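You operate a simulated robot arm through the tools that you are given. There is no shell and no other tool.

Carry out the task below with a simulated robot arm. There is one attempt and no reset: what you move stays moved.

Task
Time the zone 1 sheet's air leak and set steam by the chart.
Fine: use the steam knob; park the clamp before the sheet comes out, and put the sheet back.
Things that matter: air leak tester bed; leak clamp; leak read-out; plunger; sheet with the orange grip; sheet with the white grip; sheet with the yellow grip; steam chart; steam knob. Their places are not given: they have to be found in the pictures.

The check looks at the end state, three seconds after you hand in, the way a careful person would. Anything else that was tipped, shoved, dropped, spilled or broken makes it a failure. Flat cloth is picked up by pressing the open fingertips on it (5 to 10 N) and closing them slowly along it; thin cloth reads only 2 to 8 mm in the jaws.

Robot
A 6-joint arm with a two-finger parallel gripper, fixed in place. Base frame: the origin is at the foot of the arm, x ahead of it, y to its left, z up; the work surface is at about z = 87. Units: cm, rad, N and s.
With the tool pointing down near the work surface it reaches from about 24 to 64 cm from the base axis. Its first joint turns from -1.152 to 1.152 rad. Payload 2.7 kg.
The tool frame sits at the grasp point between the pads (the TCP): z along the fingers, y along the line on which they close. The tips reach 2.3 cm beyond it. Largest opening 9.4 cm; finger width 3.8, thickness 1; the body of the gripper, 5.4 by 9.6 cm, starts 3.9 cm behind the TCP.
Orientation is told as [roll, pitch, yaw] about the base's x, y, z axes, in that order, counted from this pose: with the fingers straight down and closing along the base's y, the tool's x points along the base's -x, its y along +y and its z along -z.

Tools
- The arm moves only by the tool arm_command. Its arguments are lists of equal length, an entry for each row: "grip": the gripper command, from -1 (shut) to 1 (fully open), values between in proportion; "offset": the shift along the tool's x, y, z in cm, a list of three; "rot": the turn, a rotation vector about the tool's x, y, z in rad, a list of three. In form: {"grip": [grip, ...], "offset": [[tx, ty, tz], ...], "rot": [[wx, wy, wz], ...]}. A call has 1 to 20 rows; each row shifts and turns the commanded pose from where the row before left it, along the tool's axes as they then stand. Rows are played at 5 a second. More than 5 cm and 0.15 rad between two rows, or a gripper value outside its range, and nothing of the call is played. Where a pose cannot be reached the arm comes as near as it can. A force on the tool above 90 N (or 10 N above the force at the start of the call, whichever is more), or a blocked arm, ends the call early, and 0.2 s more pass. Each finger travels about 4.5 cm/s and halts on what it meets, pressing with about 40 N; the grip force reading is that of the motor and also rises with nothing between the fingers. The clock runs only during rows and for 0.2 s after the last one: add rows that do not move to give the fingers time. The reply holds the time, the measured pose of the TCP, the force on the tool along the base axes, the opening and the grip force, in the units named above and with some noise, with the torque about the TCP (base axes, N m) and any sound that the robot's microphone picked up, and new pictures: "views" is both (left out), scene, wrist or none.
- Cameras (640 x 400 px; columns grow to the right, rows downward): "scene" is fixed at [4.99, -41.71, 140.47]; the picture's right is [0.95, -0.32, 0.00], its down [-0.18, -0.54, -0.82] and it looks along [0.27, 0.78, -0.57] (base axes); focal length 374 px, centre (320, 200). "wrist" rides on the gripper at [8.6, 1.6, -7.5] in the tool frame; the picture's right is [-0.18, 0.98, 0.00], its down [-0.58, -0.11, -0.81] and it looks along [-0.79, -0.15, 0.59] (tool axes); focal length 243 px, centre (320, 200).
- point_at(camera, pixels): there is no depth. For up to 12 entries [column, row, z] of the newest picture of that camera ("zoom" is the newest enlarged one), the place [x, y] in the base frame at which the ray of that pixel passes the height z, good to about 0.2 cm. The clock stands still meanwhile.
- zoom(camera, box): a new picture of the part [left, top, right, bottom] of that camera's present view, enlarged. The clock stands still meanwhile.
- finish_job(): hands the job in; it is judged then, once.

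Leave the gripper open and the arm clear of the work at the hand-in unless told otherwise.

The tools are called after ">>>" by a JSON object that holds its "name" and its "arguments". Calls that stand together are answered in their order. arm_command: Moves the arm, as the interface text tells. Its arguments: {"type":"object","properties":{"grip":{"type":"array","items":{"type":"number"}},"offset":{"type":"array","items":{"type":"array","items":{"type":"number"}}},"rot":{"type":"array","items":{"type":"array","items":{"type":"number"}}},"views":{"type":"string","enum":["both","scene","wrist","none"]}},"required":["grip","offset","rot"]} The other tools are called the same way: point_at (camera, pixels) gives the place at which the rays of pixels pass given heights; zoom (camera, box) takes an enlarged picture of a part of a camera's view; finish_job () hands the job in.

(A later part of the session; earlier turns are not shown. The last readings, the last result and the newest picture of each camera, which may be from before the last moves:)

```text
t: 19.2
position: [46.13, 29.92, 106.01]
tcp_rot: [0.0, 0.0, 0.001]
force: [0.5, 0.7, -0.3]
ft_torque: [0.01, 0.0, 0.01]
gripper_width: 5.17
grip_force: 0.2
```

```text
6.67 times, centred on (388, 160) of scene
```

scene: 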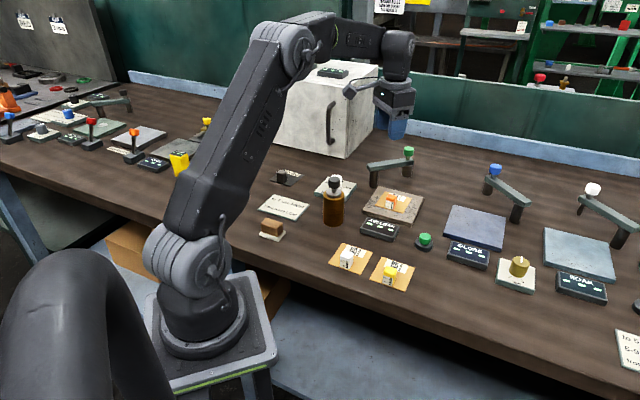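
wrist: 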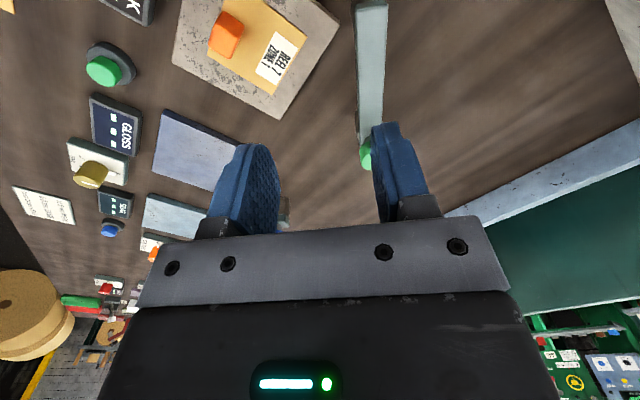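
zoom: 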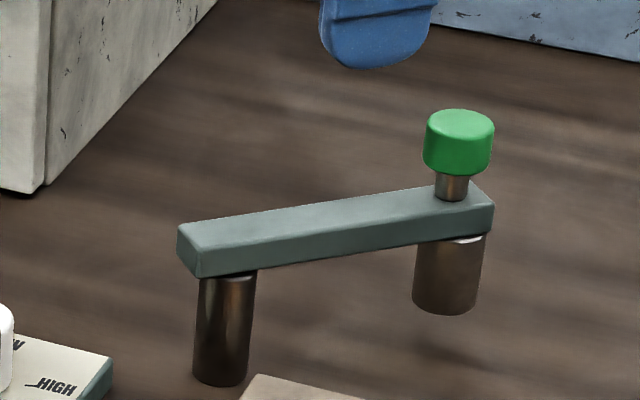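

Here the picture is clear: the post at the left is the pivot, and the foot under the green knob hangs free. I'll measure the arm, knob and foot from both cameras.

>>> {"name": "point_at", "arguments": {"camera": "scene", "pixels": [[370.75, 167.5, 92.5], [366.7, 164.2, 92.5], [413.9, 160.75, 92.5], [409, 148.3, 97], [409, 148.3, 96], [406.75, 184, 87], [373, 187, 87], [407.8, 159.6, 92.5], [406.5, 176, 89]]}}

>>> {"name": "point_at", "arguments": {"camera": "wrist", "pixels": [[355.9, 10, 92.5], [388.1, 4.7, 92.5], [358.4, 125, 92.5], [381.9, 123, 92.5], [365, 152, 96], [365, 152, 97], [358, 115, 91], [355.9, 10, 93.5], [388.1, 4.7, 93.5]]}}

>>> {"name": "zoom", "arguments": {"camera": "wrist", "box": [320, 80, 420, 180]}}

```text
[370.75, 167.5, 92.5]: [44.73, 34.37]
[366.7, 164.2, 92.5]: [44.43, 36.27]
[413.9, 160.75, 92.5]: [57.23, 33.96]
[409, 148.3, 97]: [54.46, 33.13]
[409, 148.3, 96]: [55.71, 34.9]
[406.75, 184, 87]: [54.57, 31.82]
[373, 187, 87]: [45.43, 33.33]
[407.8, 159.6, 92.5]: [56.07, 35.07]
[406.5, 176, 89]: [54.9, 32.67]
```

```text
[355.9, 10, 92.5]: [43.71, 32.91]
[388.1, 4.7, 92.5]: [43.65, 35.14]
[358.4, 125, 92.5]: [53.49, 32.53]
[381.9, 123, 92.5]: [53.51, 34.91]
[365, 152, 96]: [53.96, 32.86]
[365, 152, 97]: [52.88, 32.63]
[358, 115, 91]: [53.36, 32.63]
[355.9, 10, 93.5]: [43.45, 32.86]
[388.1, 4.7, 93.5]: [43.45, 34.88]
```

```text
4.00 times, centred on (370, 130) of wrist
```

zoom: 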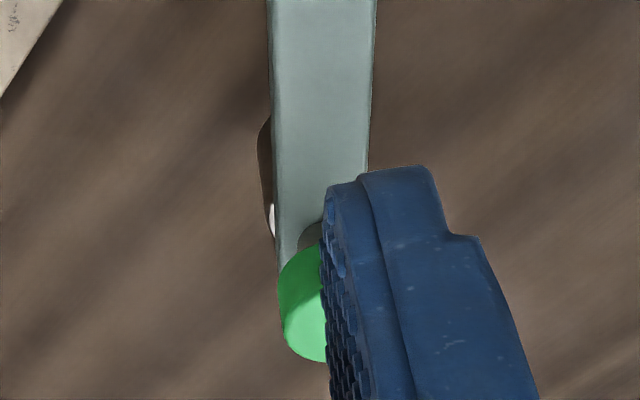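

The arm runs along y≈33.9 with its top at about z 93.4, the pivot near (45.6, 34) and the foot about 9.5 cm out. The foot is roughly 3 cm across, so when swung in it would come very close to the orange block. To avoid that I'll re-grip the sheet and shift it about 1.4 cm away, still well on the bed.

>>> {"name": "arm_command", "arguments": {"grip": [0.1, 0.1, 0.1, 0.1, 0.1, 0.1, 0.1, 0.1, 0.1], "offset": [[0.965, -3.83, 0], [0.965, -3.83, 0], [0, 0, 1.4], [0, 0, 1.4], [0, 0, 1.4], [0, 0, 1.4], [0, 0, 1.4], [0, 0, 1.4], [0, 0, 0]], "rot": [[0, 0, 0], [0, 0, 0], [0, 0, 0.136], [0, 0, 0.136], [0, 0, 0.136], [0, 0, 0.136], [0, 0, 0.136], [0, 0, 0.137], [0, 0, 0]]}}

>>> {"name": "zoom", "arguments": {"camera": "wrist", "box": [240, 30, 400, 130]}}

```text
t: 21.2
position: [44.2, 22.28, 97.44]
tcp_rot: [-0.001, 0.001, -0.818]
force: [1.0, -0.4, 0.9]
ft_torque: [-0.01, 0.0, 0.02]
gripper_width: 5.19
grip_force: 0.1
```

scene: 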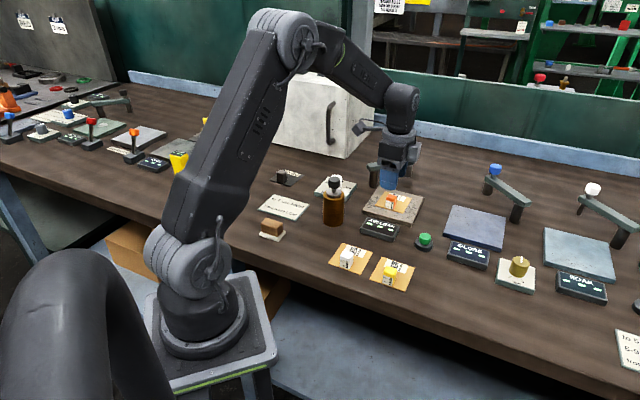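
wrist: 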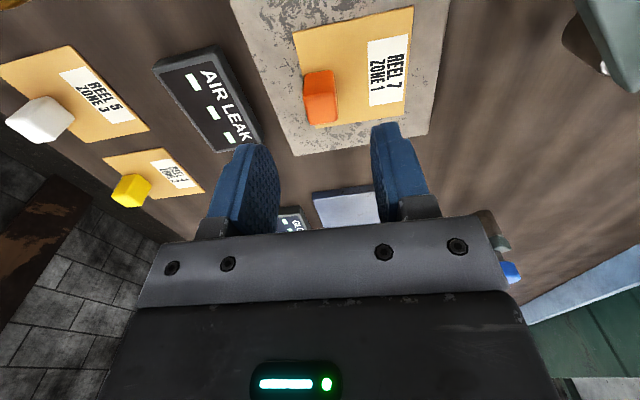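

```text
4.00 times, centred on (320, 80) of wrist
```

zoom: 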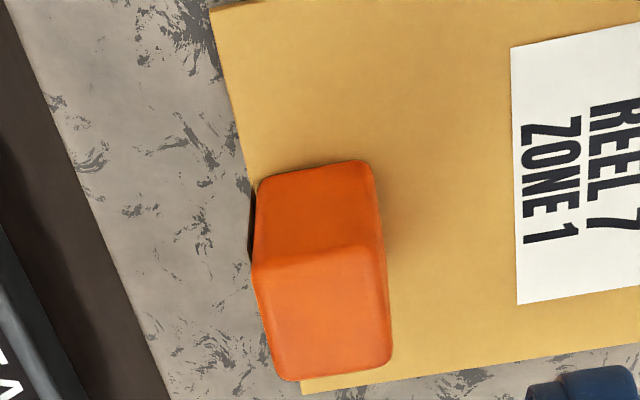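

The block sits squarely between the fingers. I'll lower, grip, raise 0.6, shift 1.4 cm along minus tool y, and lower again.

>>> {"name": "arm_command", "arguments": {"grip": [0.1, 0.1, 0.1, -0.2, -0.4, -0.55, -0.65, -0.8, -0.9, -0.9, -0.9, -0.9, -0.9, -0.9], "offset": [[0, 0, 3], [0, 0, 2.85], [0, 0, 0], [0, 0, 0], [0, 0, 0], [0, 0, 0], [0, 0, 0], [0, 0, 0], [0, 0, 0], [0, 0, -0.7], [0, -0.7, 0], [0, -0.7, 0], [0, 0, 0.4], [0, 0, 0]], "rot": [[0, 0, 0], [0, 0, 0], [0, 0, 0], [0, 0, 0], [0, 0, 0], [0, 0, 0], [0, 0, 0], [0, 0, 0], [0, 0, 0], [0, 0, 0], [0, 0, 0], [0, 0, 0], [0, 0, 0], [0, 0, 0]]}}

```text
t: 24.2
position: [43.17, 21.22, 91.95]
tcp_rot: [0.0, -0.001, -0.818]
force: [0.9, -1.0, -0.4]
ft_torque: [-0.02, -0.01, 0.0]
gripper_width: 1.9
grip_force: 40.0
```

scene: 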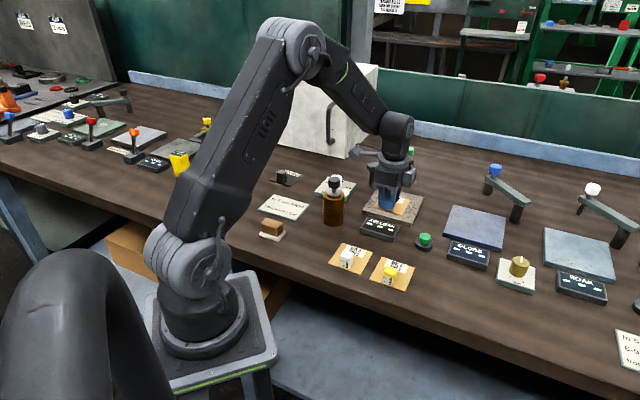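
wrist: 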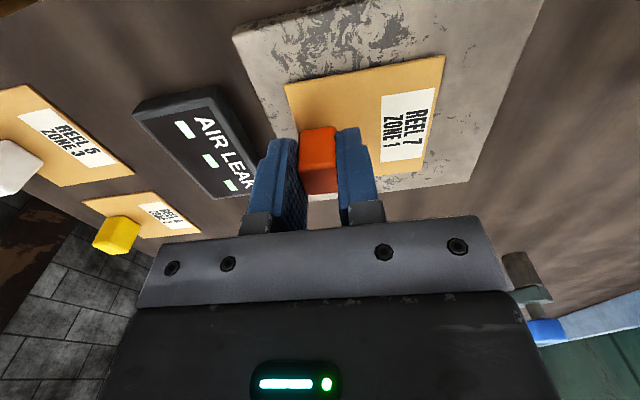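

The sheet has moved as planned. I'll set it down with small steps and a force check.

>>> {"name": "arm_command", "arguments": {"grip": [-0.9, -0.9, -0.9, -0.9, -0.9], "offset": [[0, 0, 0.2], [0, 0, 0.15], [0, 0, 0.1], [0, 0, 0.05], [0, 0, 0]], "rot": [[0, 0, 0], [0, 0, 0], [0, 0, 0], [0, 0, 0], [0, 0, 0]], "views": "none"}}

```text
t: 25.4
position: [43.2, 21.26, 91.71]
tcp_rot: [0.002, -0.003, -0.818]
force: [-8.8, -2.5, 26.9]
ft_torque: [0.03, 0.19, 0.01]
gripper_width: 1.89
grip_force: 39.8
```

Contact is now firm at about 27 N. I'll ease up by 0.15, then open slowly and rise.

>>> {"name": "arm_command", "arguments": {"grip": [-0.9, -0.9, -0.55, -0.4, -0.2, 0.0, 0.1, 0.1, 0.1, 0.1, 0.1], "offset": [[0, 0, -0.12], [0, 0, 0], [0, 0, 0], [0, 0, 0], [0, 0, 0], [0, 0, 0], [0, 0, 0], [0, 0, -1.5], [0, 0, -3], [0, 0, -4], [0, 0, -4]], "rot": [[0, 0, 0], [0, 0, 0], [0, 0, 0], [0, 0, 0], [0, 0, 0], [0, 0, 0], [0, 0, 0], [0, 0, 0], [0, 0, 0], [0, 0, 0], [0, 0, 0]]}}

>>> {"name": "zoom", "arguments": {"camera": "scene", "box": [340, 160, 436, 220]}}

>>> {"name": "zoom", "arguments": {"camera": "wrist", "box": [240, 0, 440, 125]}}

```text
t: 27.8
position: [43.1, 21.37, 104.23]
tcp_rot: [0.0, 0.0, -0.817]
force: [0.0, -0.4, -0.2]
ft_torque: [0.04, 0.01, -0.01]
gripper_width: 5.2
grip_force: 0.0
```

scene: 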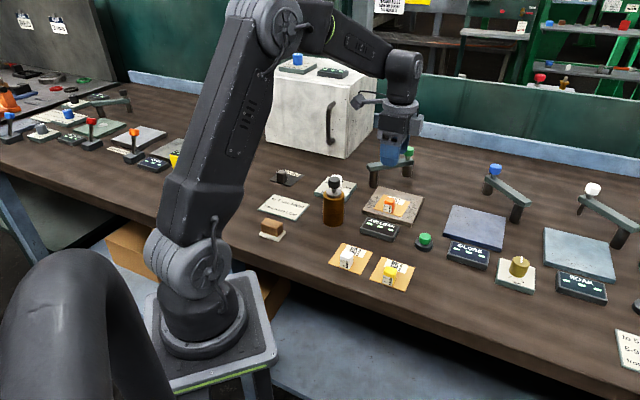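
wrist: 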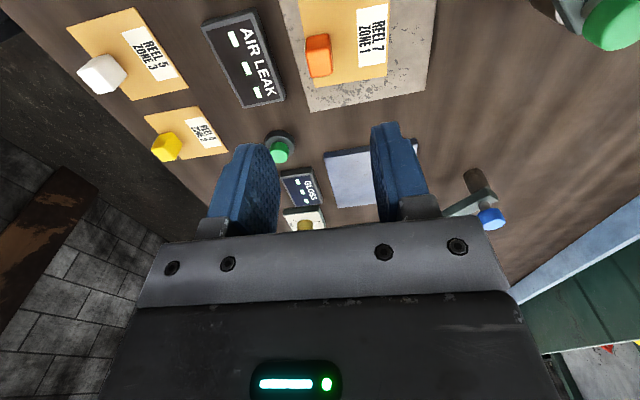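

```text
6.67 times, centred on (388, 190) of scene
```

zoom: 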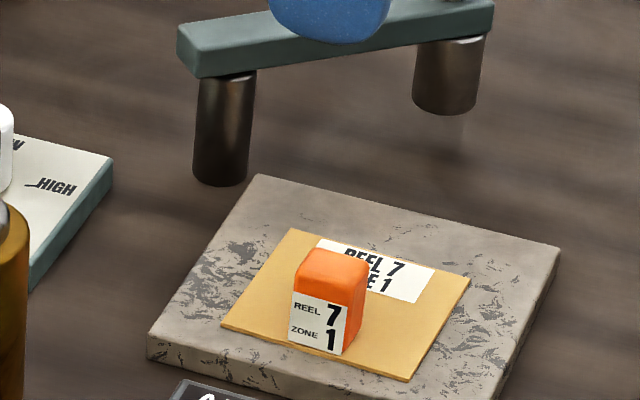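

```text
3.20 times, centred on (340, 62) of wrist
```

zoom: 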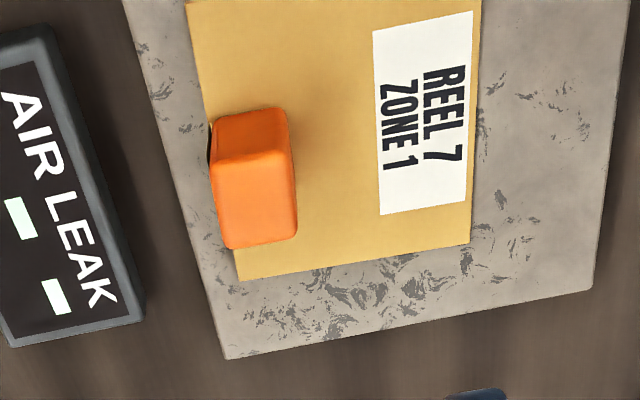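

The sheet sits well on the bed with the block facing away. Now the clamp. I'll turn to yaw 0 and hover over the middle of the clamp arm near (50.8, 33.9), with the fingers set about 3.2 cm apart.

>>> {"name": "arm_command", "arguments": {"grip": [0.1, 0.1, 0.1, 0.1, 0.1, 0.1, 0.0, -0.2, -0.32, -0.32, -0.32], "offset": [[0, 0, 0], [0, 0, 0], [0, 0, 0], [0, 0, 0], [0, 0, 0], [0, 0, 0], [-1.925, 3.125, 0], [-1.925, 3.125, 0], [-1.925, 3.125, 0], [-1.925, 3.125, 0], [0, 0, 3]], "rot": [[0, 0, -0.136], [0, 0, -0.136], [0, 0, -0.136], [0, 0, -0.136], [0, 0, -0.136], [0, 0, -0.137], [0, 0, 0], [0, 0, 0], [0, 0, 0], [0, 0, 0], [0, 0, 0]]}}

>>> {"name": "zoom", "arguments": {"camera": "wrist", "box": [220, 0, 420, 200]}}

```text
t: 30.2
position: [50.93, 33.9, 100.99]
tcp_rot: [0.0, -0.001, 0.0]
force: [0.5, 0.6, -0.2]
ft_torque: [0.0, -0.03, 0.01]
gripper_width: 3.21
grip_force: 0.0
```

scene: 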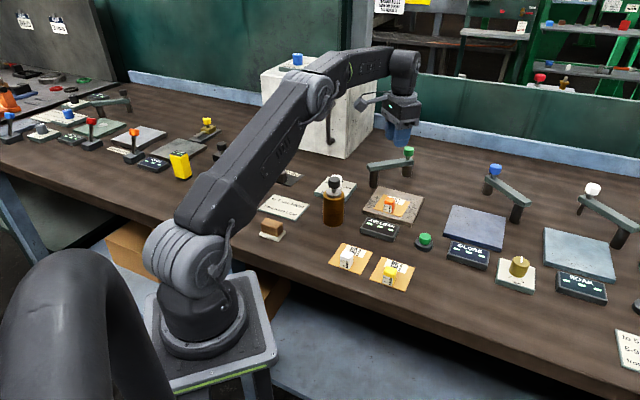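
wrist: 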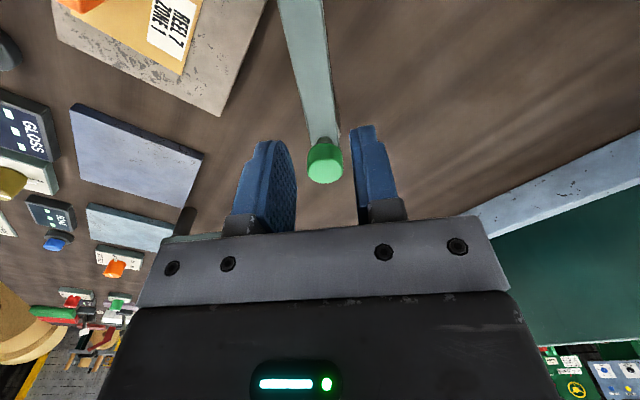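

```text
2.00 times, centred on (320, 100) of wrist
```

zoom: 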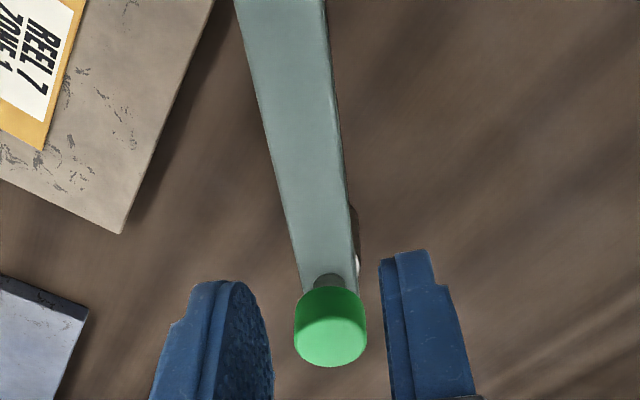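

I'll measure the arm edges and the knob at the right height before going down.

>>> {"name": "point_at", "arguments": {"camera": "zoom", "pixels": [[237, 20, 93.4], [324, 10, 93.4], [271, 150, 93.4], [341, 145, 93.4], [300, 290, 93.4], [356, 285, 93.4], [330, 325, 97], [330, 345, 97], [330, 325, 96.5]]}}

```text
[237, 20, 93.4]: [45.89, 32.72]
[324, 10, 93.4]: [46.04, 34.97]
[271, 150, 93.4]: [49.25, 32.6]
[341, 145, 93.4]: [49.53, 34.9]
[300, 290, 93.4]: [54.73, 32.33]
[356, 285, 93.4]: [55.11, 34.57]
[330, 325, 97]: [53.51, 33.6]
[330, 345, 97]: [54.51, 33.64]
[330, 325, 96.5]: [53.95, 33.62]
```

The arm's centreline is at y≈33.7 here, about 2.25 cm wide, and the knob is near (54.3, 33.6). I'll shift back 0.6 to stay clear of the knob, centre over the arm, and lower so the fingers straddle it.

>>> {"name": "arm_command", "arguments": {"grip": [-0.32, -0.32, -0.32, -0.32], "offset": [[0.6, -0.2, 1], [0, 0, 3], [0, 0, 2.7], [0, 0, 0]], "rot": [[0, 0, 0.04], [0, 0, 0], [0, 0, 0], [0, 0, 0]]}}

>>> {"name": "zoom", "arguments": {"camera": "scene", "box": [340, 130, 436, 190]}}

```text
t: 31.2
position: [50.29, 33.53, 94.16]
tcp_rot: [0.0, 0.001, -0.04]
force: [0.0, 0.7, 0.0]
ft_torque: [-0.01, 0.05, -0.06]
gripper_width: 3.2
grip_force: 0.2
```

scene: 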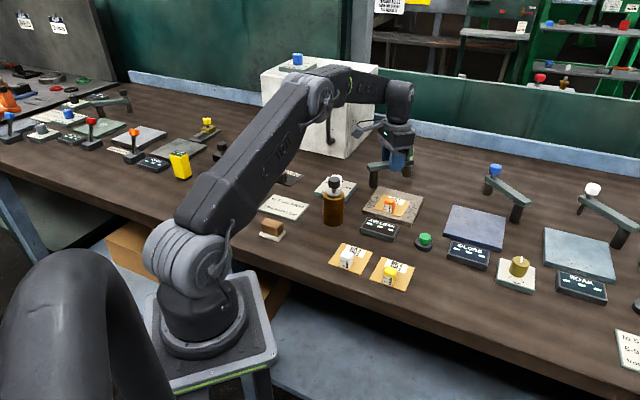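
wrist: 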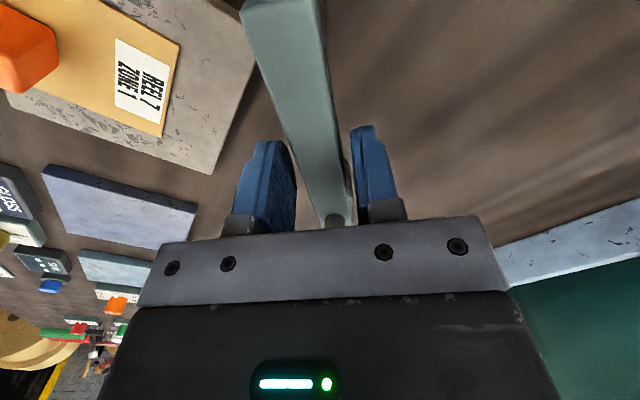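

```text
6.67 times, centred on (388, 160) of scene
```

zoom: 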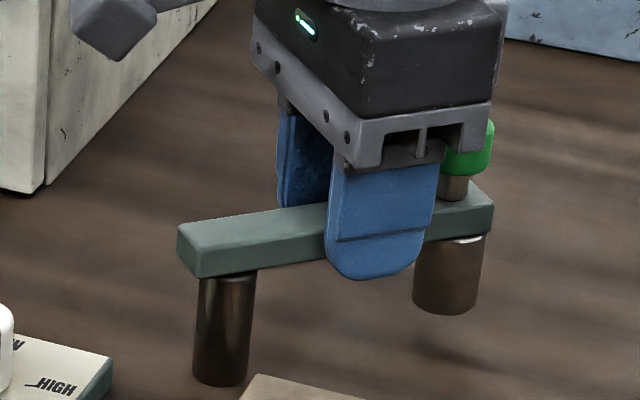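

The fingers straddle the clamp arm cleanly. I'll swing it about the pivot in small synchronised steps and stop halfway to look.

>>> {"name": "arm_command", "arguments": {"grip": [-0.32, -0.32, -0.32, -0.32, -0.32, -0.32, -0.32], "offset": [[0.04, -0.62, 0], [0.04, -0.62, 0], [0.04, -0.62, 0], [0.04, -0.62, 0], [0.04, -0.62, 0], [0.04, -0.62, 0], [0, 0, 0]], "rot": [[0, 0, 0.13], [0, 0, 0.13], [0, 0, 0.13], [0, 0, 0.13], [0, 0, 0.13], [0, 0, 0.13], [0, 0, 0]]}}

>>> {"name": "zoom", "arguments": {"camera": "scene", "box": [340, 140, 436, 200]}}

```text
t: 32.8
position: [48.77, 30.31, 94.25]
tcp_rot: [0.0, -0.001, -0.823]
force: [0.2, 0.7, 0.2]
ft_torque: [0.0, 0.0, -0.01]
gripper_width: 3.2
grip_force: 0.0
```

scene: 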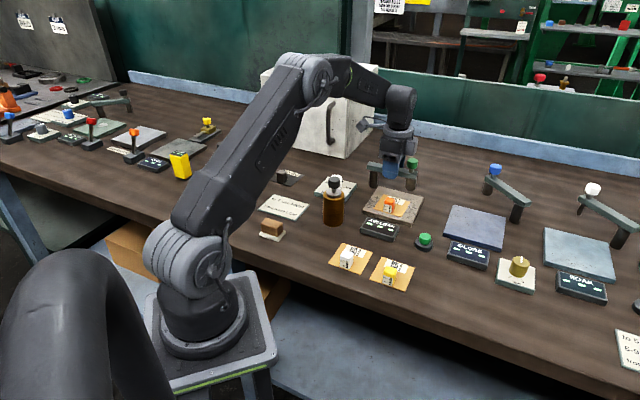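
wrist: 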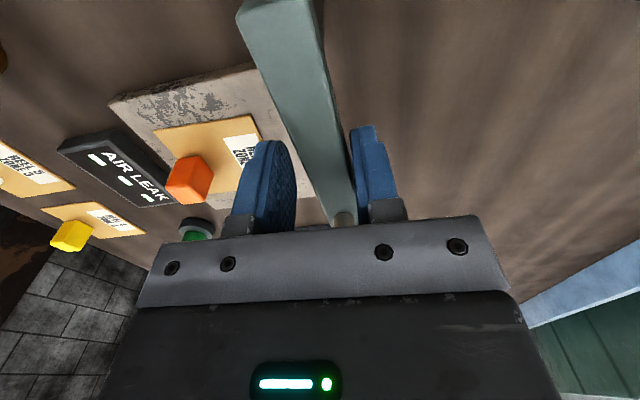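

```text
6.67 times, centred on (388, 170) of scene
```

zoom: 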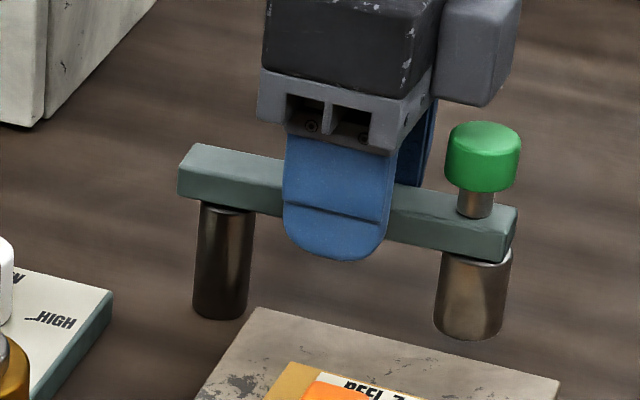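

The clamp swings freely with hardly any force. I'll keep going in two stages and watch the foot against the sheet.

>>> {"name": "arm_command", "arguments": {"grip": [-0.32, -0.32, -0.32, -0.32], "offset": [[0.04, -0.62, 0], [0.04, -0.62, 0], [0.04, -0.62, 0], [0, 0, 0]], "rot": [[0, 0, 0.13], [0, 0, 0.13], [0, 0, 0.13], [0, 0, 0]]}}

>>> {"name": "zoom", "arguments": {"camera": "scene", "box": [340, 150, 436, 210]}}

```text
t: 33.8
position: [47.09, 29.34, 94.33]
tcp_rot: [-0.001, 0.0, -1.21]
force: [-0.1, 0.3, 0.3]
ft_torque: [0.03, 0.01, -0.03]
gripper_width: 3.19
grip_force: 0.2
```

scene: 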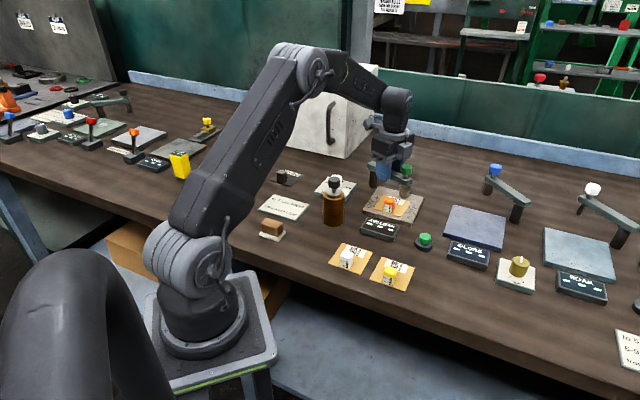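
wrist: 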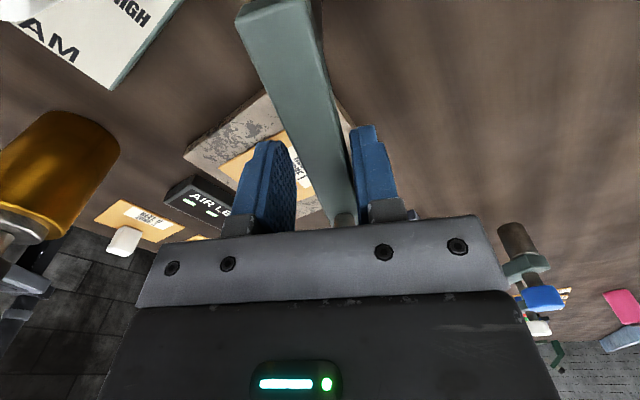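

```text
6.67 times, centred on (388, 180) of scene
```

zoom: 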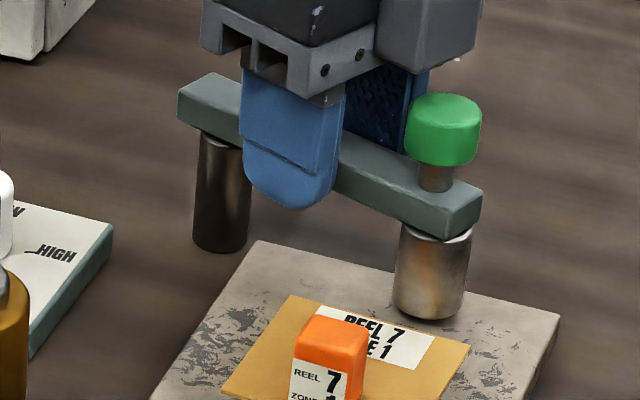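

The foot is coming over the sheet just above the bed surface and clear of the orange block. I'll continue to about yaw -1.55.

>>> {"name": "arm_command", "arguments": {"grip": [-0.32, -0.32, -0.32, -0.32], "offset": [[0.04, -0.58, 0], [0.04, -0.58, 0], [0.04, -0.55, 0], [0, 0, 0]], "rot": [[0, 0, 0.12], [0, 0, 0.12], [0, 0, 0.11], [0, 0, 0]]}}

>>> {"name": "zoom", "arguments": {"camera": "scene", "box": [340, 150, 436, 210]}}

```text
t: 34.8
position: [45.59, 28.99, 94.4]
tcp_rot: [0.003, 0.001, -1.559]
force: [11.9, 6.2, -1.8]
ft_torque: [0.16, -0.03, 0.34]
gripper_width: 3.73
grip_force: 5.5
```

scene: 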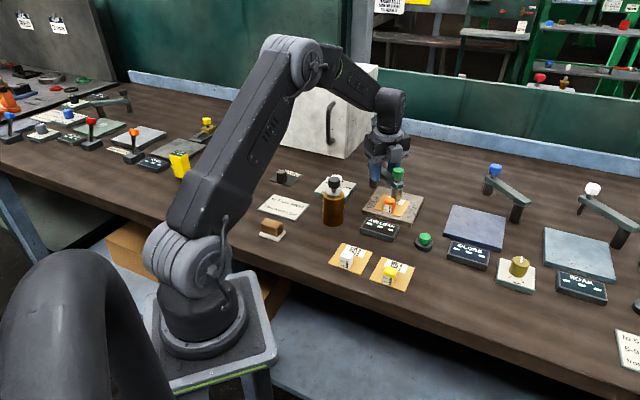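
wrist: 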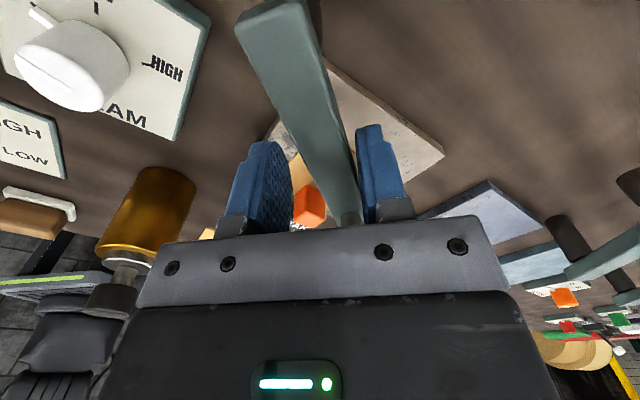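

```text
6.67 times, centred on (388, 180) of scene
```

zoom: 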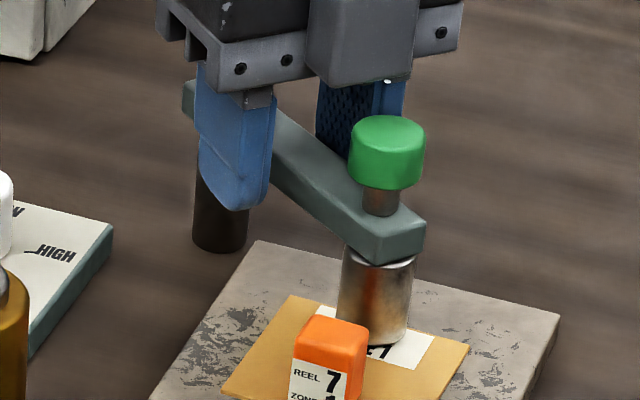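

I feel about 12 N of resistance and the gripper was pushed slightly wider, so the clamp is probably against its stop. I'll check that the foot isn't touching the block and see what the read-out shows.

>>> {"name": "zoom", "arguments": {"camera": "scene", "box": [350, 180, 430, 230]}}

>>> {"name": "zoom", "arguments": {"camera": "wrist", "box": [230, 60, 430, 260]}}

>>> {"name": "point_at", "arguments": {"camera": "scene", "pixels": [[396, 200, 88.6], [396, 201.5, 88.6], [389, 202, 91.3], [390, 212, 88.6]]}}

```text
8.00 times, centred on (390, 205) of scene
```

zoom: 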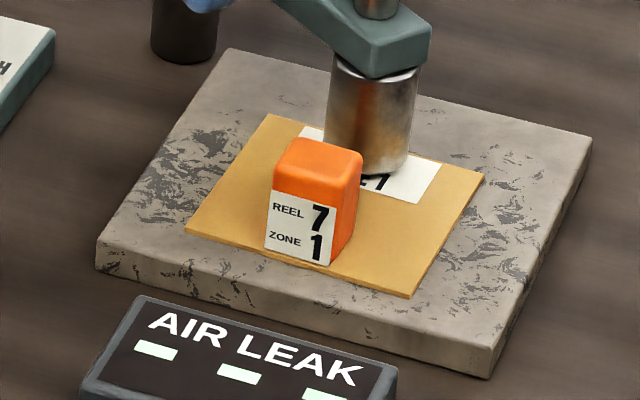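

```text
2.00 times, centred on (330, 160) of wrist
```

zoom: 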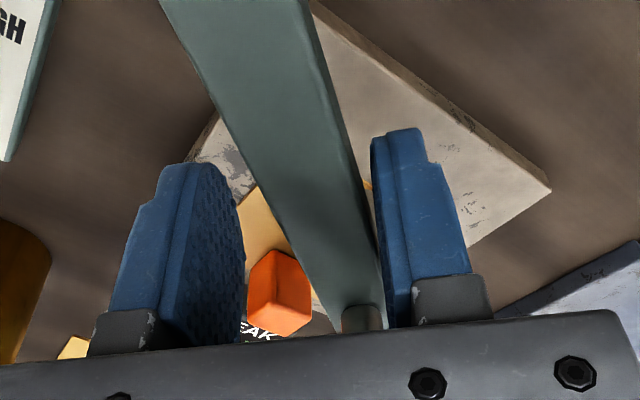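

```text
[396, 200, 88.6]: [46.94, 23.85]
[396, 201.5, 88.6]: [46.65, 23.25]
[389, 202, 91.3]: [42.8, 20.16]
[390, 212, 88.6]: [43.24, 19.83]
```

The foot is near (47, 24.1), about 3 cm clear of the block, and the sheet hasn't moved. I'll open the fingers a little, back off straight up, and look from above at exactly where the foot stands on the sheet.

>>> {"name": "arm_command", "arguments": {"grip": [-0.2, 0.0, 0.0, 0.0, 0.0, 0.0], "offset": [[0, 0.2, 0], [0, 0, 0], [0, 0, -2], [0, 0, -4], [0, 0, -4], [0, 0, 0]], "rot": [[0, 0, 0], [0, 0, 0], [0, 0, 0], [0, 0, 0], [0, 0, 0], [0, 0, 0]]}}

>>> {"name": "zoom", "arguments": {"camera": "scene", "box": [350, 155, 446, 215]}}

>>> {"name": "zoom", "arguments": {"camera": "wrist", "box": [220, 0, 420, 200]}}

```text
t: 36.2
position: [45.55, 28.87, 104.36]
tcp_rot: [0.001, 0.0, -1.563]
force: [-0.4, -0.4, 0.5]
ft_torque: [0.02, -0.02, 0.0]
gripper_width: 4.72
grip_force: 0.0
```

scene: 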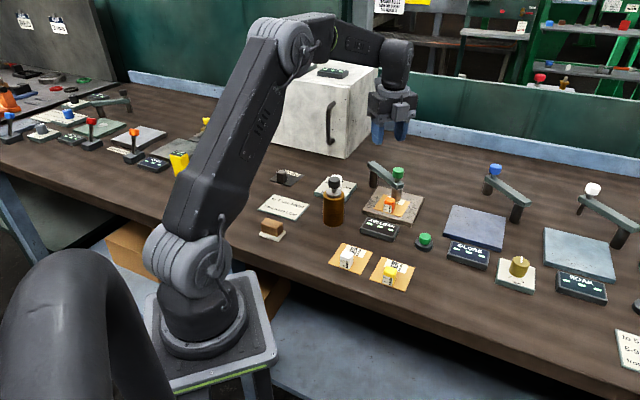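
wrist: 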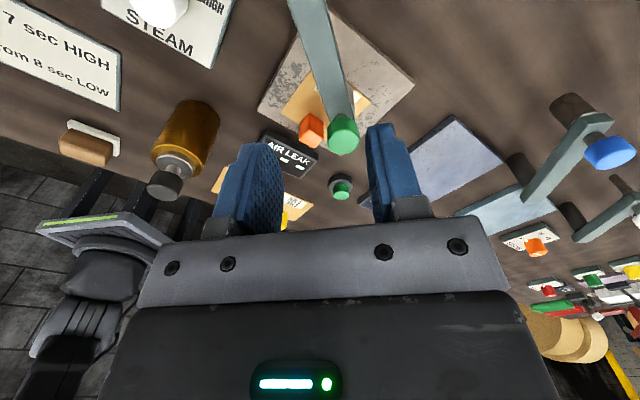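

```text
6.67 times, centred on (398, 185) of scene
```

zoom: 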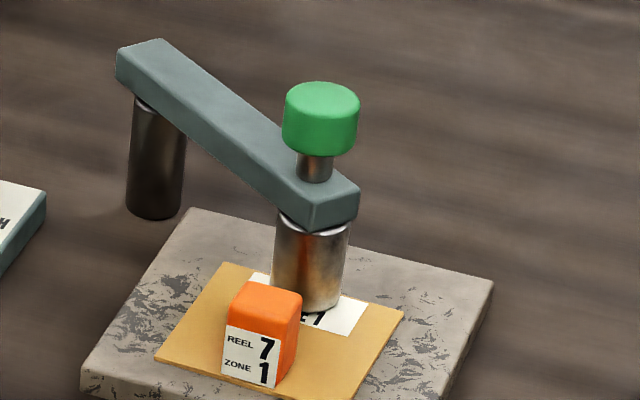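

```text
2.00 times, centred on (320, 100) of wrist
```

zoom: 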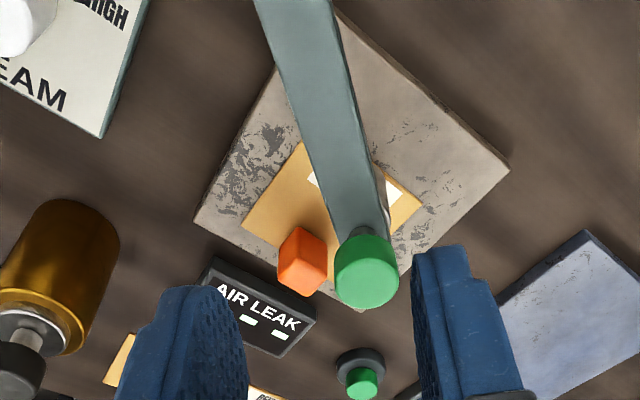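

I'll measure the arm's centreline, the knob and the sheet edges in this view to work out the exact foot position.

>>> {"name": "point_at", "arguments": {"camera": "zoom", "pixels": [[266, 50, 93.4], [338, 40, 93.4], [310, 160, 93.4], [372, 160, 93.4], [366, 270, 97], [366, 262, 97], [300, 143, 88.6], [423, 205, 88.6], [241, 224, 88.6], [300, 240, 91.3]]}}

>>> {"name": "point_at", "arguments": {"camera": "scene", "pixels": [[383.3, 194.3, 88.6], [410.5, 201.8, 88.6], [373.3, 208.3, 88.6], [397, 198.5, 88.6], [398.3, 169.3, 97], [372.5, 161.5, 93.4]]}}

```text
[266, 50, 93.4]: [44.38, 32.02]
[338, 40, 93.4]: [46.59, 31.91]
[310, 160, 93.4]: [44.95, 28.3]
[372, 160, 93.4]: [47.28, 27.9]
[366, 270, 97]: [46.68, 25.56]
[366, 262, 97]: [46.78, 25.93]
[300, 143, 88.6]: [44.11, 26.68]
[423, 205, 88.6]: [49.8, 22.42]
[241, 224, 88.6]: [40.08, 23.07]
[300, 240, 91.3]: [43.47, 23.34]
```

```text
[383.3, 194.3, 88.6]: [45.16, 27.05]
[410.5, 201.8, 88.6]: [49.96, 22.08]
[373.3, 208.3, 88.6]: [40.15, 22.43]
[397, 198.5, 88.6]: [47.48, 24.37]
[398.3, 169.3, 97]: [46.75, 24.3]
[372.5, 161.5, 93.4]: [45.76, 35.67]
```

The arm has stopped at about -1.41 rad with the foot centre near (47, 24.4), so the foot would overhang the far edge of the sheet. I'll park the clamp again, move the sheet back under the foot, and swing in once more. First I line up with the arm and straddle it.

>>> {"name": "arm_command", "arguments": {"grip": [-0.1, -0.3, -0.3, -0.3, -0.3, -0.3], "offset": [[0.26, 0.42, 0], [0, 0, 2], [0, 0, 3], [0, 0, 3], [0, 0, 2.1], [0, 0, 0]], "rot": [[0, 0, -0.08], [0, 0, -0.073], [0, 0, 0], [0, 0, 0], [0, 0, 0], [0, 0, 0]]}}

```text
t: 37.6
position: [46.15, 29.14, 94.1]
tcp_rot: [-0.001, -0.002, -1.407]
force: [0.1, 0.4, 0.0]
ft_torque: [0.0, -0.01, 0.03]
gripper_width: 3.29
grip_force: 0.0
```

scene: 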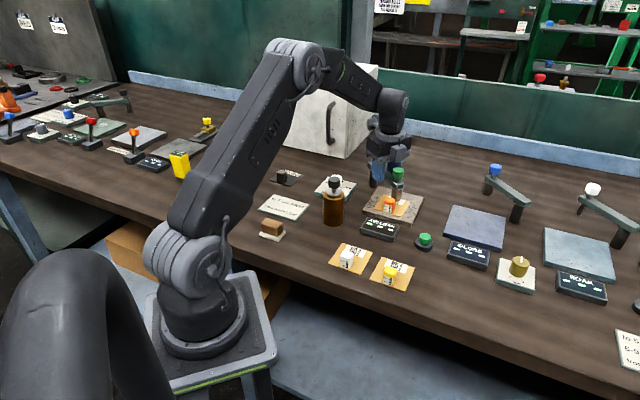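
wrist: 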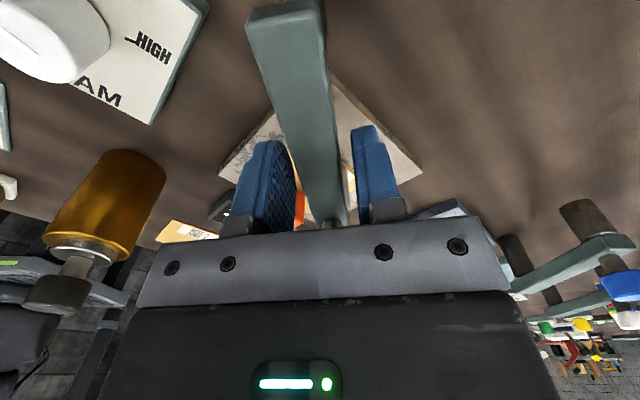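

The fingers straddle the arm again. I'll swing the clamp back toward its parked position.

>>> {"name": "arm_command", "arguments": {"grip": [-0.3, -0.3, -0.3, -0.3, -0.3, -0.3, -0.3, -0.3, -0.3, -0.3, -0.3], "offset": [[0.04, 0.62, 0], [0.04, 0.62, 0], [0.04, 0.62, 0], [0.04, 0.62, 0], [0.04, 0.62, 0], [0.04, 0.62, 0], [0.04, 0.62, 0], [0.04, 0.62, 0], [0.04, 0.62, 0], [0.04, 0.62, 0], [0, 0, 0]], "rot": [[0, 0, -0.13], [0, 0, -0.13], [0, 0, -0.13], [0, 0, -0.13], [0, 0, -0.13], [0, 0, -0.13], [0, 0, -0.13], [0, 0, -0.13], [0, 0, -0.13], [0, 0, -0.13], [0, 0, 0]]}}

>>> {"name": "zoom", "arguments": {"camera": "scene", "box": [340, 130, 436, 190]}}

```text
t: 40.0
position: [50.06, 33.53, 94.22]
tcp_rot: [0.001, 0.001, -0.105]
force: [-0.6, 0.1, -0.1]
ft_torque: [-0.01, 0.02, -0.02]
gripper_width: 3.29
grip_force: 0.2
```

scene: 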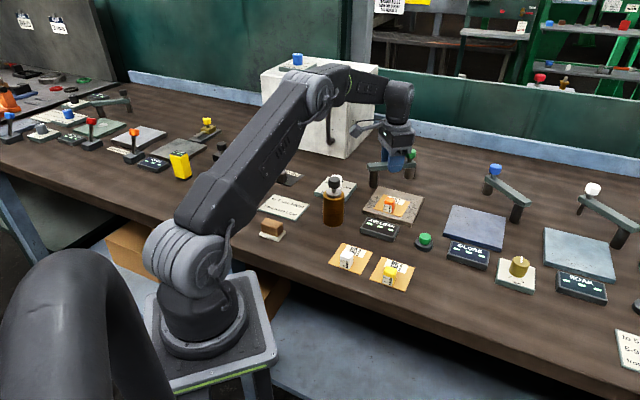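
wrist: 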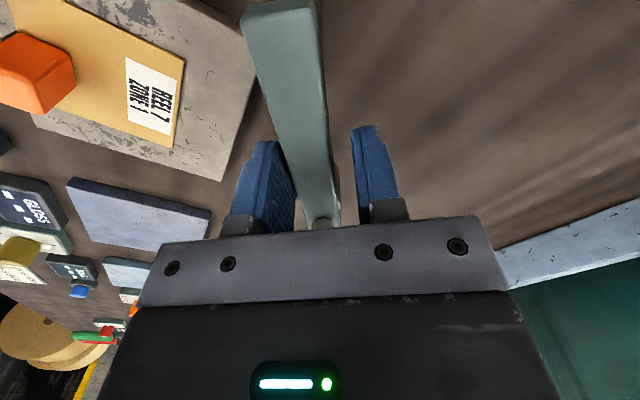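

```text
6.67 times, centred on (388, 160) of scene
```

zoom: 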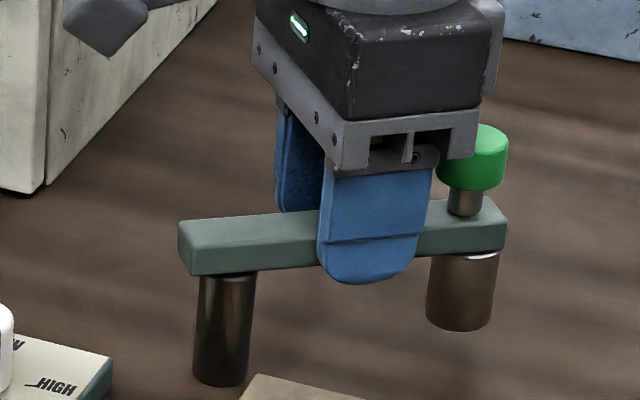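

Almost parked: the knob is at (477,158) in the zoom, and it started at (458,142). A little more swing will bring it home.

>>> {"name": "arm_command", "arguments": {"grip": [-0.3, -0.3, -0.3], "offset": [[0.03, 0.48, 0], [0.03, 0.32, 0], [0, 0, 0]], "rot": [[0, 0, -0.1], [0, 0, -0.07], [0, 0, 0]]}}

>>> {"name": "zoom", "arguments": {"camera": "scene", "box": [340, 130, 436, 190]}}

```text
t: 40.8
position: [50.08, 34.18, 94.33]
tcp_rot: [-0.003, 0.001, 0.062]
force: [-2.5, -6.6, 0.7]
ft_torque: [-0.1, 0.09, -0.13]
gripper_width: 3.56
grip_force: 3.7
```

scene: 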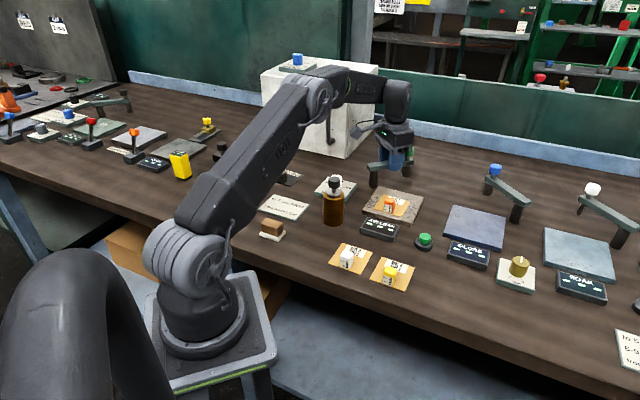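
wrist: 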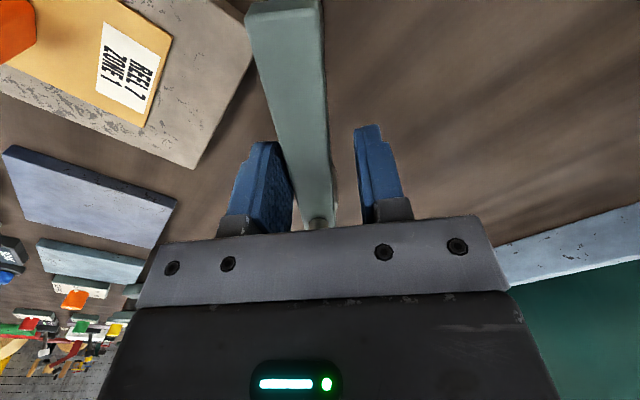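

```text
6.67 times, centred on (388, 160) of scene
```

zoom: 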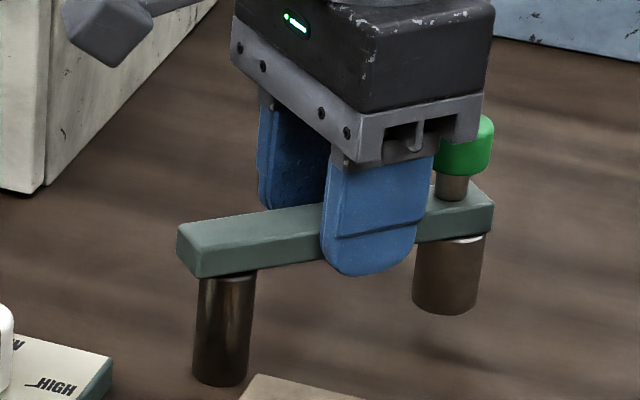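

The 6.6 N reaction shows the clamp is back at its parked stop and matches the start picture. I'll rise and return to the orange block to shift the sheet back.

>>> {"name": "arm_command", "arguments": {"grip": [-0.3, -0.3, -0.2, 0.0, 0.1, 0.1, 0.1, 0.1, 0.1, 0.1, 0.1, 0.1, 0.1, 0.1, 0.1], "offset": [[0, -0.4, 0], [0, 0, -3], [0, 0, -4], [0, 0, -3], [0, 0, 0], [0, 0, 0], [0, 0, 0], [0, 0, 0], [0, 0, 0], [0, 0, 0], [-1.175, -3.465, 0], [-1.175, -3.465, 0], [-1.175, -3.465, 0], [-1.175, -3.465, 0], [0, 0, 3]], "rot": [[0, 0, 0], [0, 0, 0], [0, 0, 0], [0, 0, 0.125], [0, 0, 0.125], [0, 0, 0.125], [0, 0, 0.125], [0, 0, 0.125], [0, 0, 0.125], [0, 0, 0.13], [0, 0, 0], [0, 0, 0], [0, 0, 0], [0, 0, 0], [0, 0, 0]]}}

>>> {"name": "zoom", "arguments": {"camera": "wrist", "box": [240, 0, 440, 125]}}

```text
t: 44.0
position: [43.25, 20.93, 101.28]
tcp_rot: [0.003, 0.0, -0.816]
force: [0.3, -0.2, 0.2]
ft_torque: [0.0, 0.0, 0.0]
gripper_width: 5.17
grip_force: 0.1
```

scene: 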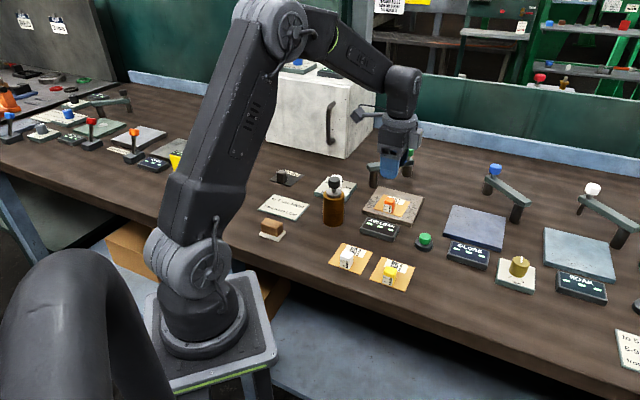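
wrist: 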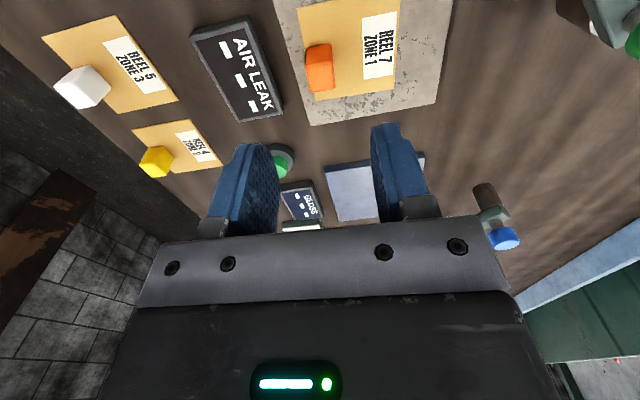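

```text
3.20 times, centred on (340, 62) of wrist
```

zoom: 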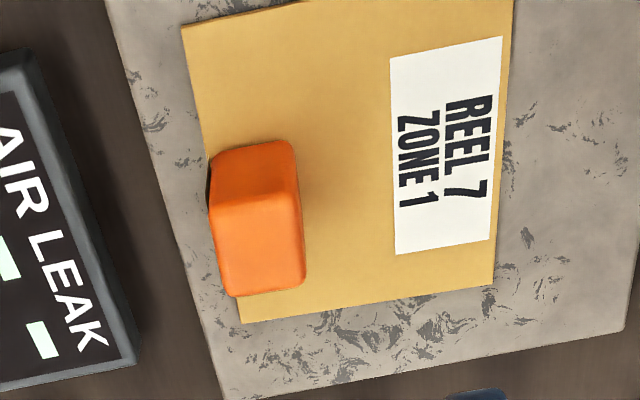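

I'll correct by (0.27, 0.19) in the tool frame, lower, grip, raise 0.6, shift 1.35 cm along plus tool y, and lower almost to contact.

>>> {"name": "arm_command", "arguments": {"grip": [0.1, 0.1, 0.1, 0.1, -0.2, -0.4, -0.55, -0.65, -0.8, -0.9, -0.9, -0.9, -0.9, -0.9, -0.9], "offset": [[0.27, 0.19, 2.5], [0, 0, 3.5], [0, 0, 3.65], [0, 0, 0], [0, 0, 0], [0, 0, 0], [0, 0, 0], [0, 0, 0], [0, 0, 0], [0, 0, 0], [0, 0, -0.6], [0, 0.7, 0], [0, 0.65, 0], [0, 0, 0.5], [0, 0, 0]], "rot": [[0, 0, 0], [0, 0, 0], [0, 0, 0], [0, 0, 0], [0, 0, 0], [0, 0, 0], [0, 0, 0], [0, 0, 0], [0, 0, 0], [0, 0, 0], [0, 0, 0], [0, 0, 0], [0, 0, 0], [0, 0, 0], [0, 0, 0]]}}

```text
t: 47.2
position: [44.18, 22.24, 91.78]
tcp_rot: [0.0, 0.001, -0.817]
force: [-0.1, 0.7, -0.1]
ft_torque: [0.02, 0.0, -0.01]
gripper_width: 1.88
grip_force: 39.7
```

scene: 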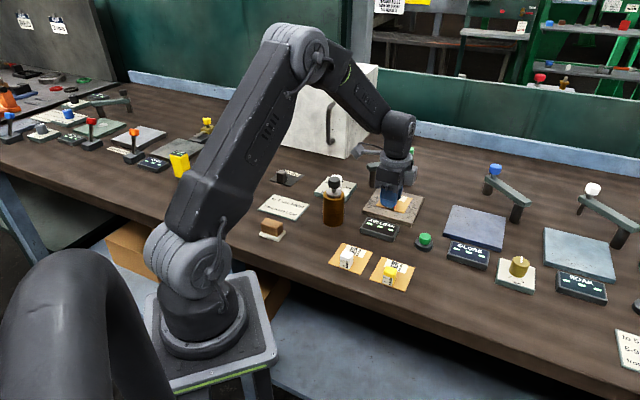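
wrist: 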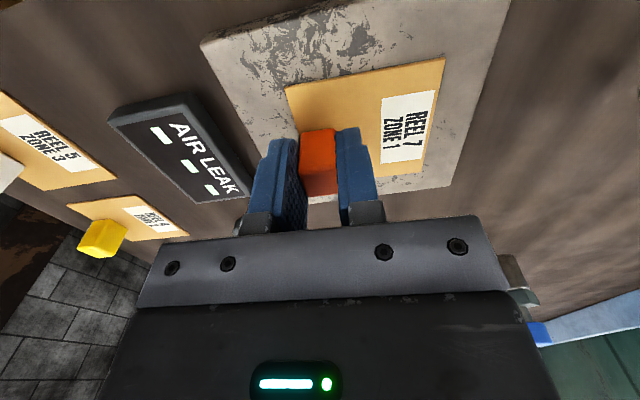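

The sheet hovers just above the bed at its new place. I'll lower the last 0.1 cm, open slowly, and rise.

>>> {"name": "arm_command", "arguments": {"grip": [-0.9, -0.9, -0.9, -0.55, -0.4, -0.2, 0.0, 0.1, 0.1, 0.1, 0.1, 0.1], "offset": [[0, 0, 0.08], [0, 0, 0.04], [0, 0, 0], [0, 0, 0], [0, 0, 0], [0, 0, 0], [0, 0, 0], [0, 0, 0], [0, 0, -1.5], [0, 0, -3], [0, 0, -4], [0, 0, -4]], "rot": [[0, 0, 0], [0, 0, 0], [0, 0, 0], [0, 0, 0], [0, 0, 0], [0, 0, 0], [0, 0, 0], [0, 0, 0], [0, 0, 0], [0, 0, 0], [0, 0, 0], [0, 0, 0]]}}

>>> {"name": "zoom", "arguments": {"camera": "scene", "box": [340, 160, 436, 220]}}

```text
t: 49.8
position: [44.08, 22.13, 103.96]
tcp_rot: [-0.001, -0.001, -0.817]
force: [-0.4, -0.3, -0.6]
ft_torque: [-0.02, 0.0, 0.0]
gripper_width: 5.2
grip_force: 0.0
```

scene: 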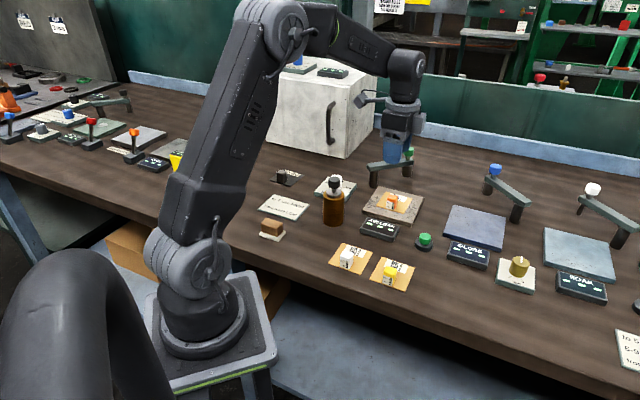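
wrist: 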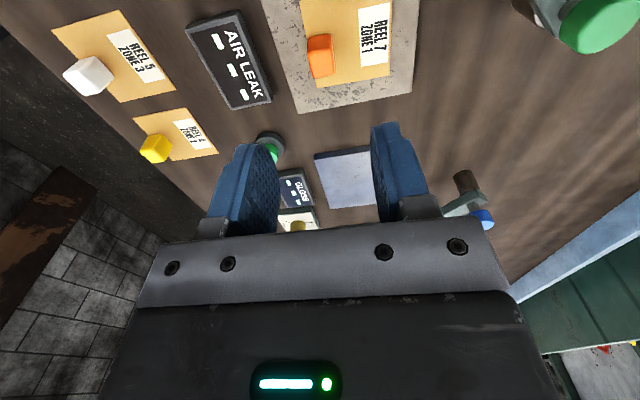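

```text
6.67 times, centred on (388, 190) of scene
```

zoom: 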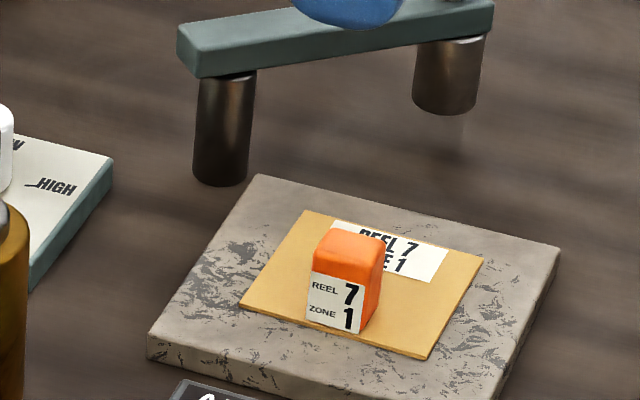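

The sheet is back under where the foot lands. I'll return to the clamp arm with the fingers 3.2 cm apart, as before, and stop just above it to check.

>>> {"name": "arm_command", "arguments": {"grip": [0.1, 0.1, 0.1, 0.1, 0.1, 0.1, -0.1, -0.25, -0.3, -0.3, -0.3, -0.3], "offset": [[0, 0, 0], [0, 0, 0], [0, 0, 0], [0, 0, 0], [0, 0, 0], [0, 0, 0], [-1.44, 2.93, 0], [-1.44, 2.93, 0], [-1.44, 2.93, 0], [-1.44, 2.93, 0], [0, 0, 3], [0, 0, 3]], "rot": [[0, 0, -0.13], [0, 0, -0.13], [0, 0, -0.13], [0, 0, -0.13], [0, 0, -0.13], [0, 0, -0.13], [0, 0, 0], [0, 0, 0], [0, 0, 0], [0, 0, 0], [0, 0, 0], [0, 0, 0]], "views": "wrist"}}

```text
t: 52.4
position: [50.42, 33.71, 98.04]
tcp_rot: [0.0, 0.001, -0.039]
force: [0.0, 0.1, 0.5]
ft_torque: [0.01, -0.01, -0.02]
gripper_width: 3.28
grip_force: 0.1
```

wrist: 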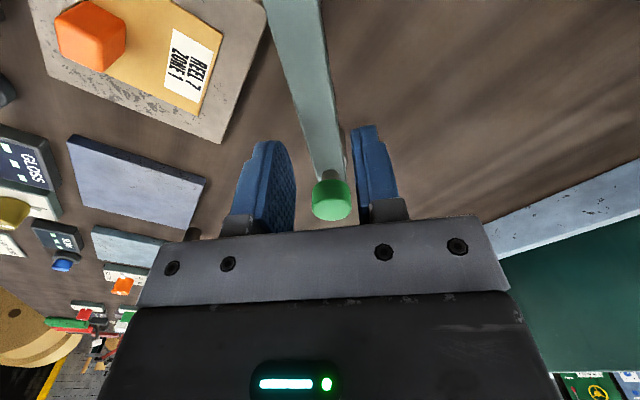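

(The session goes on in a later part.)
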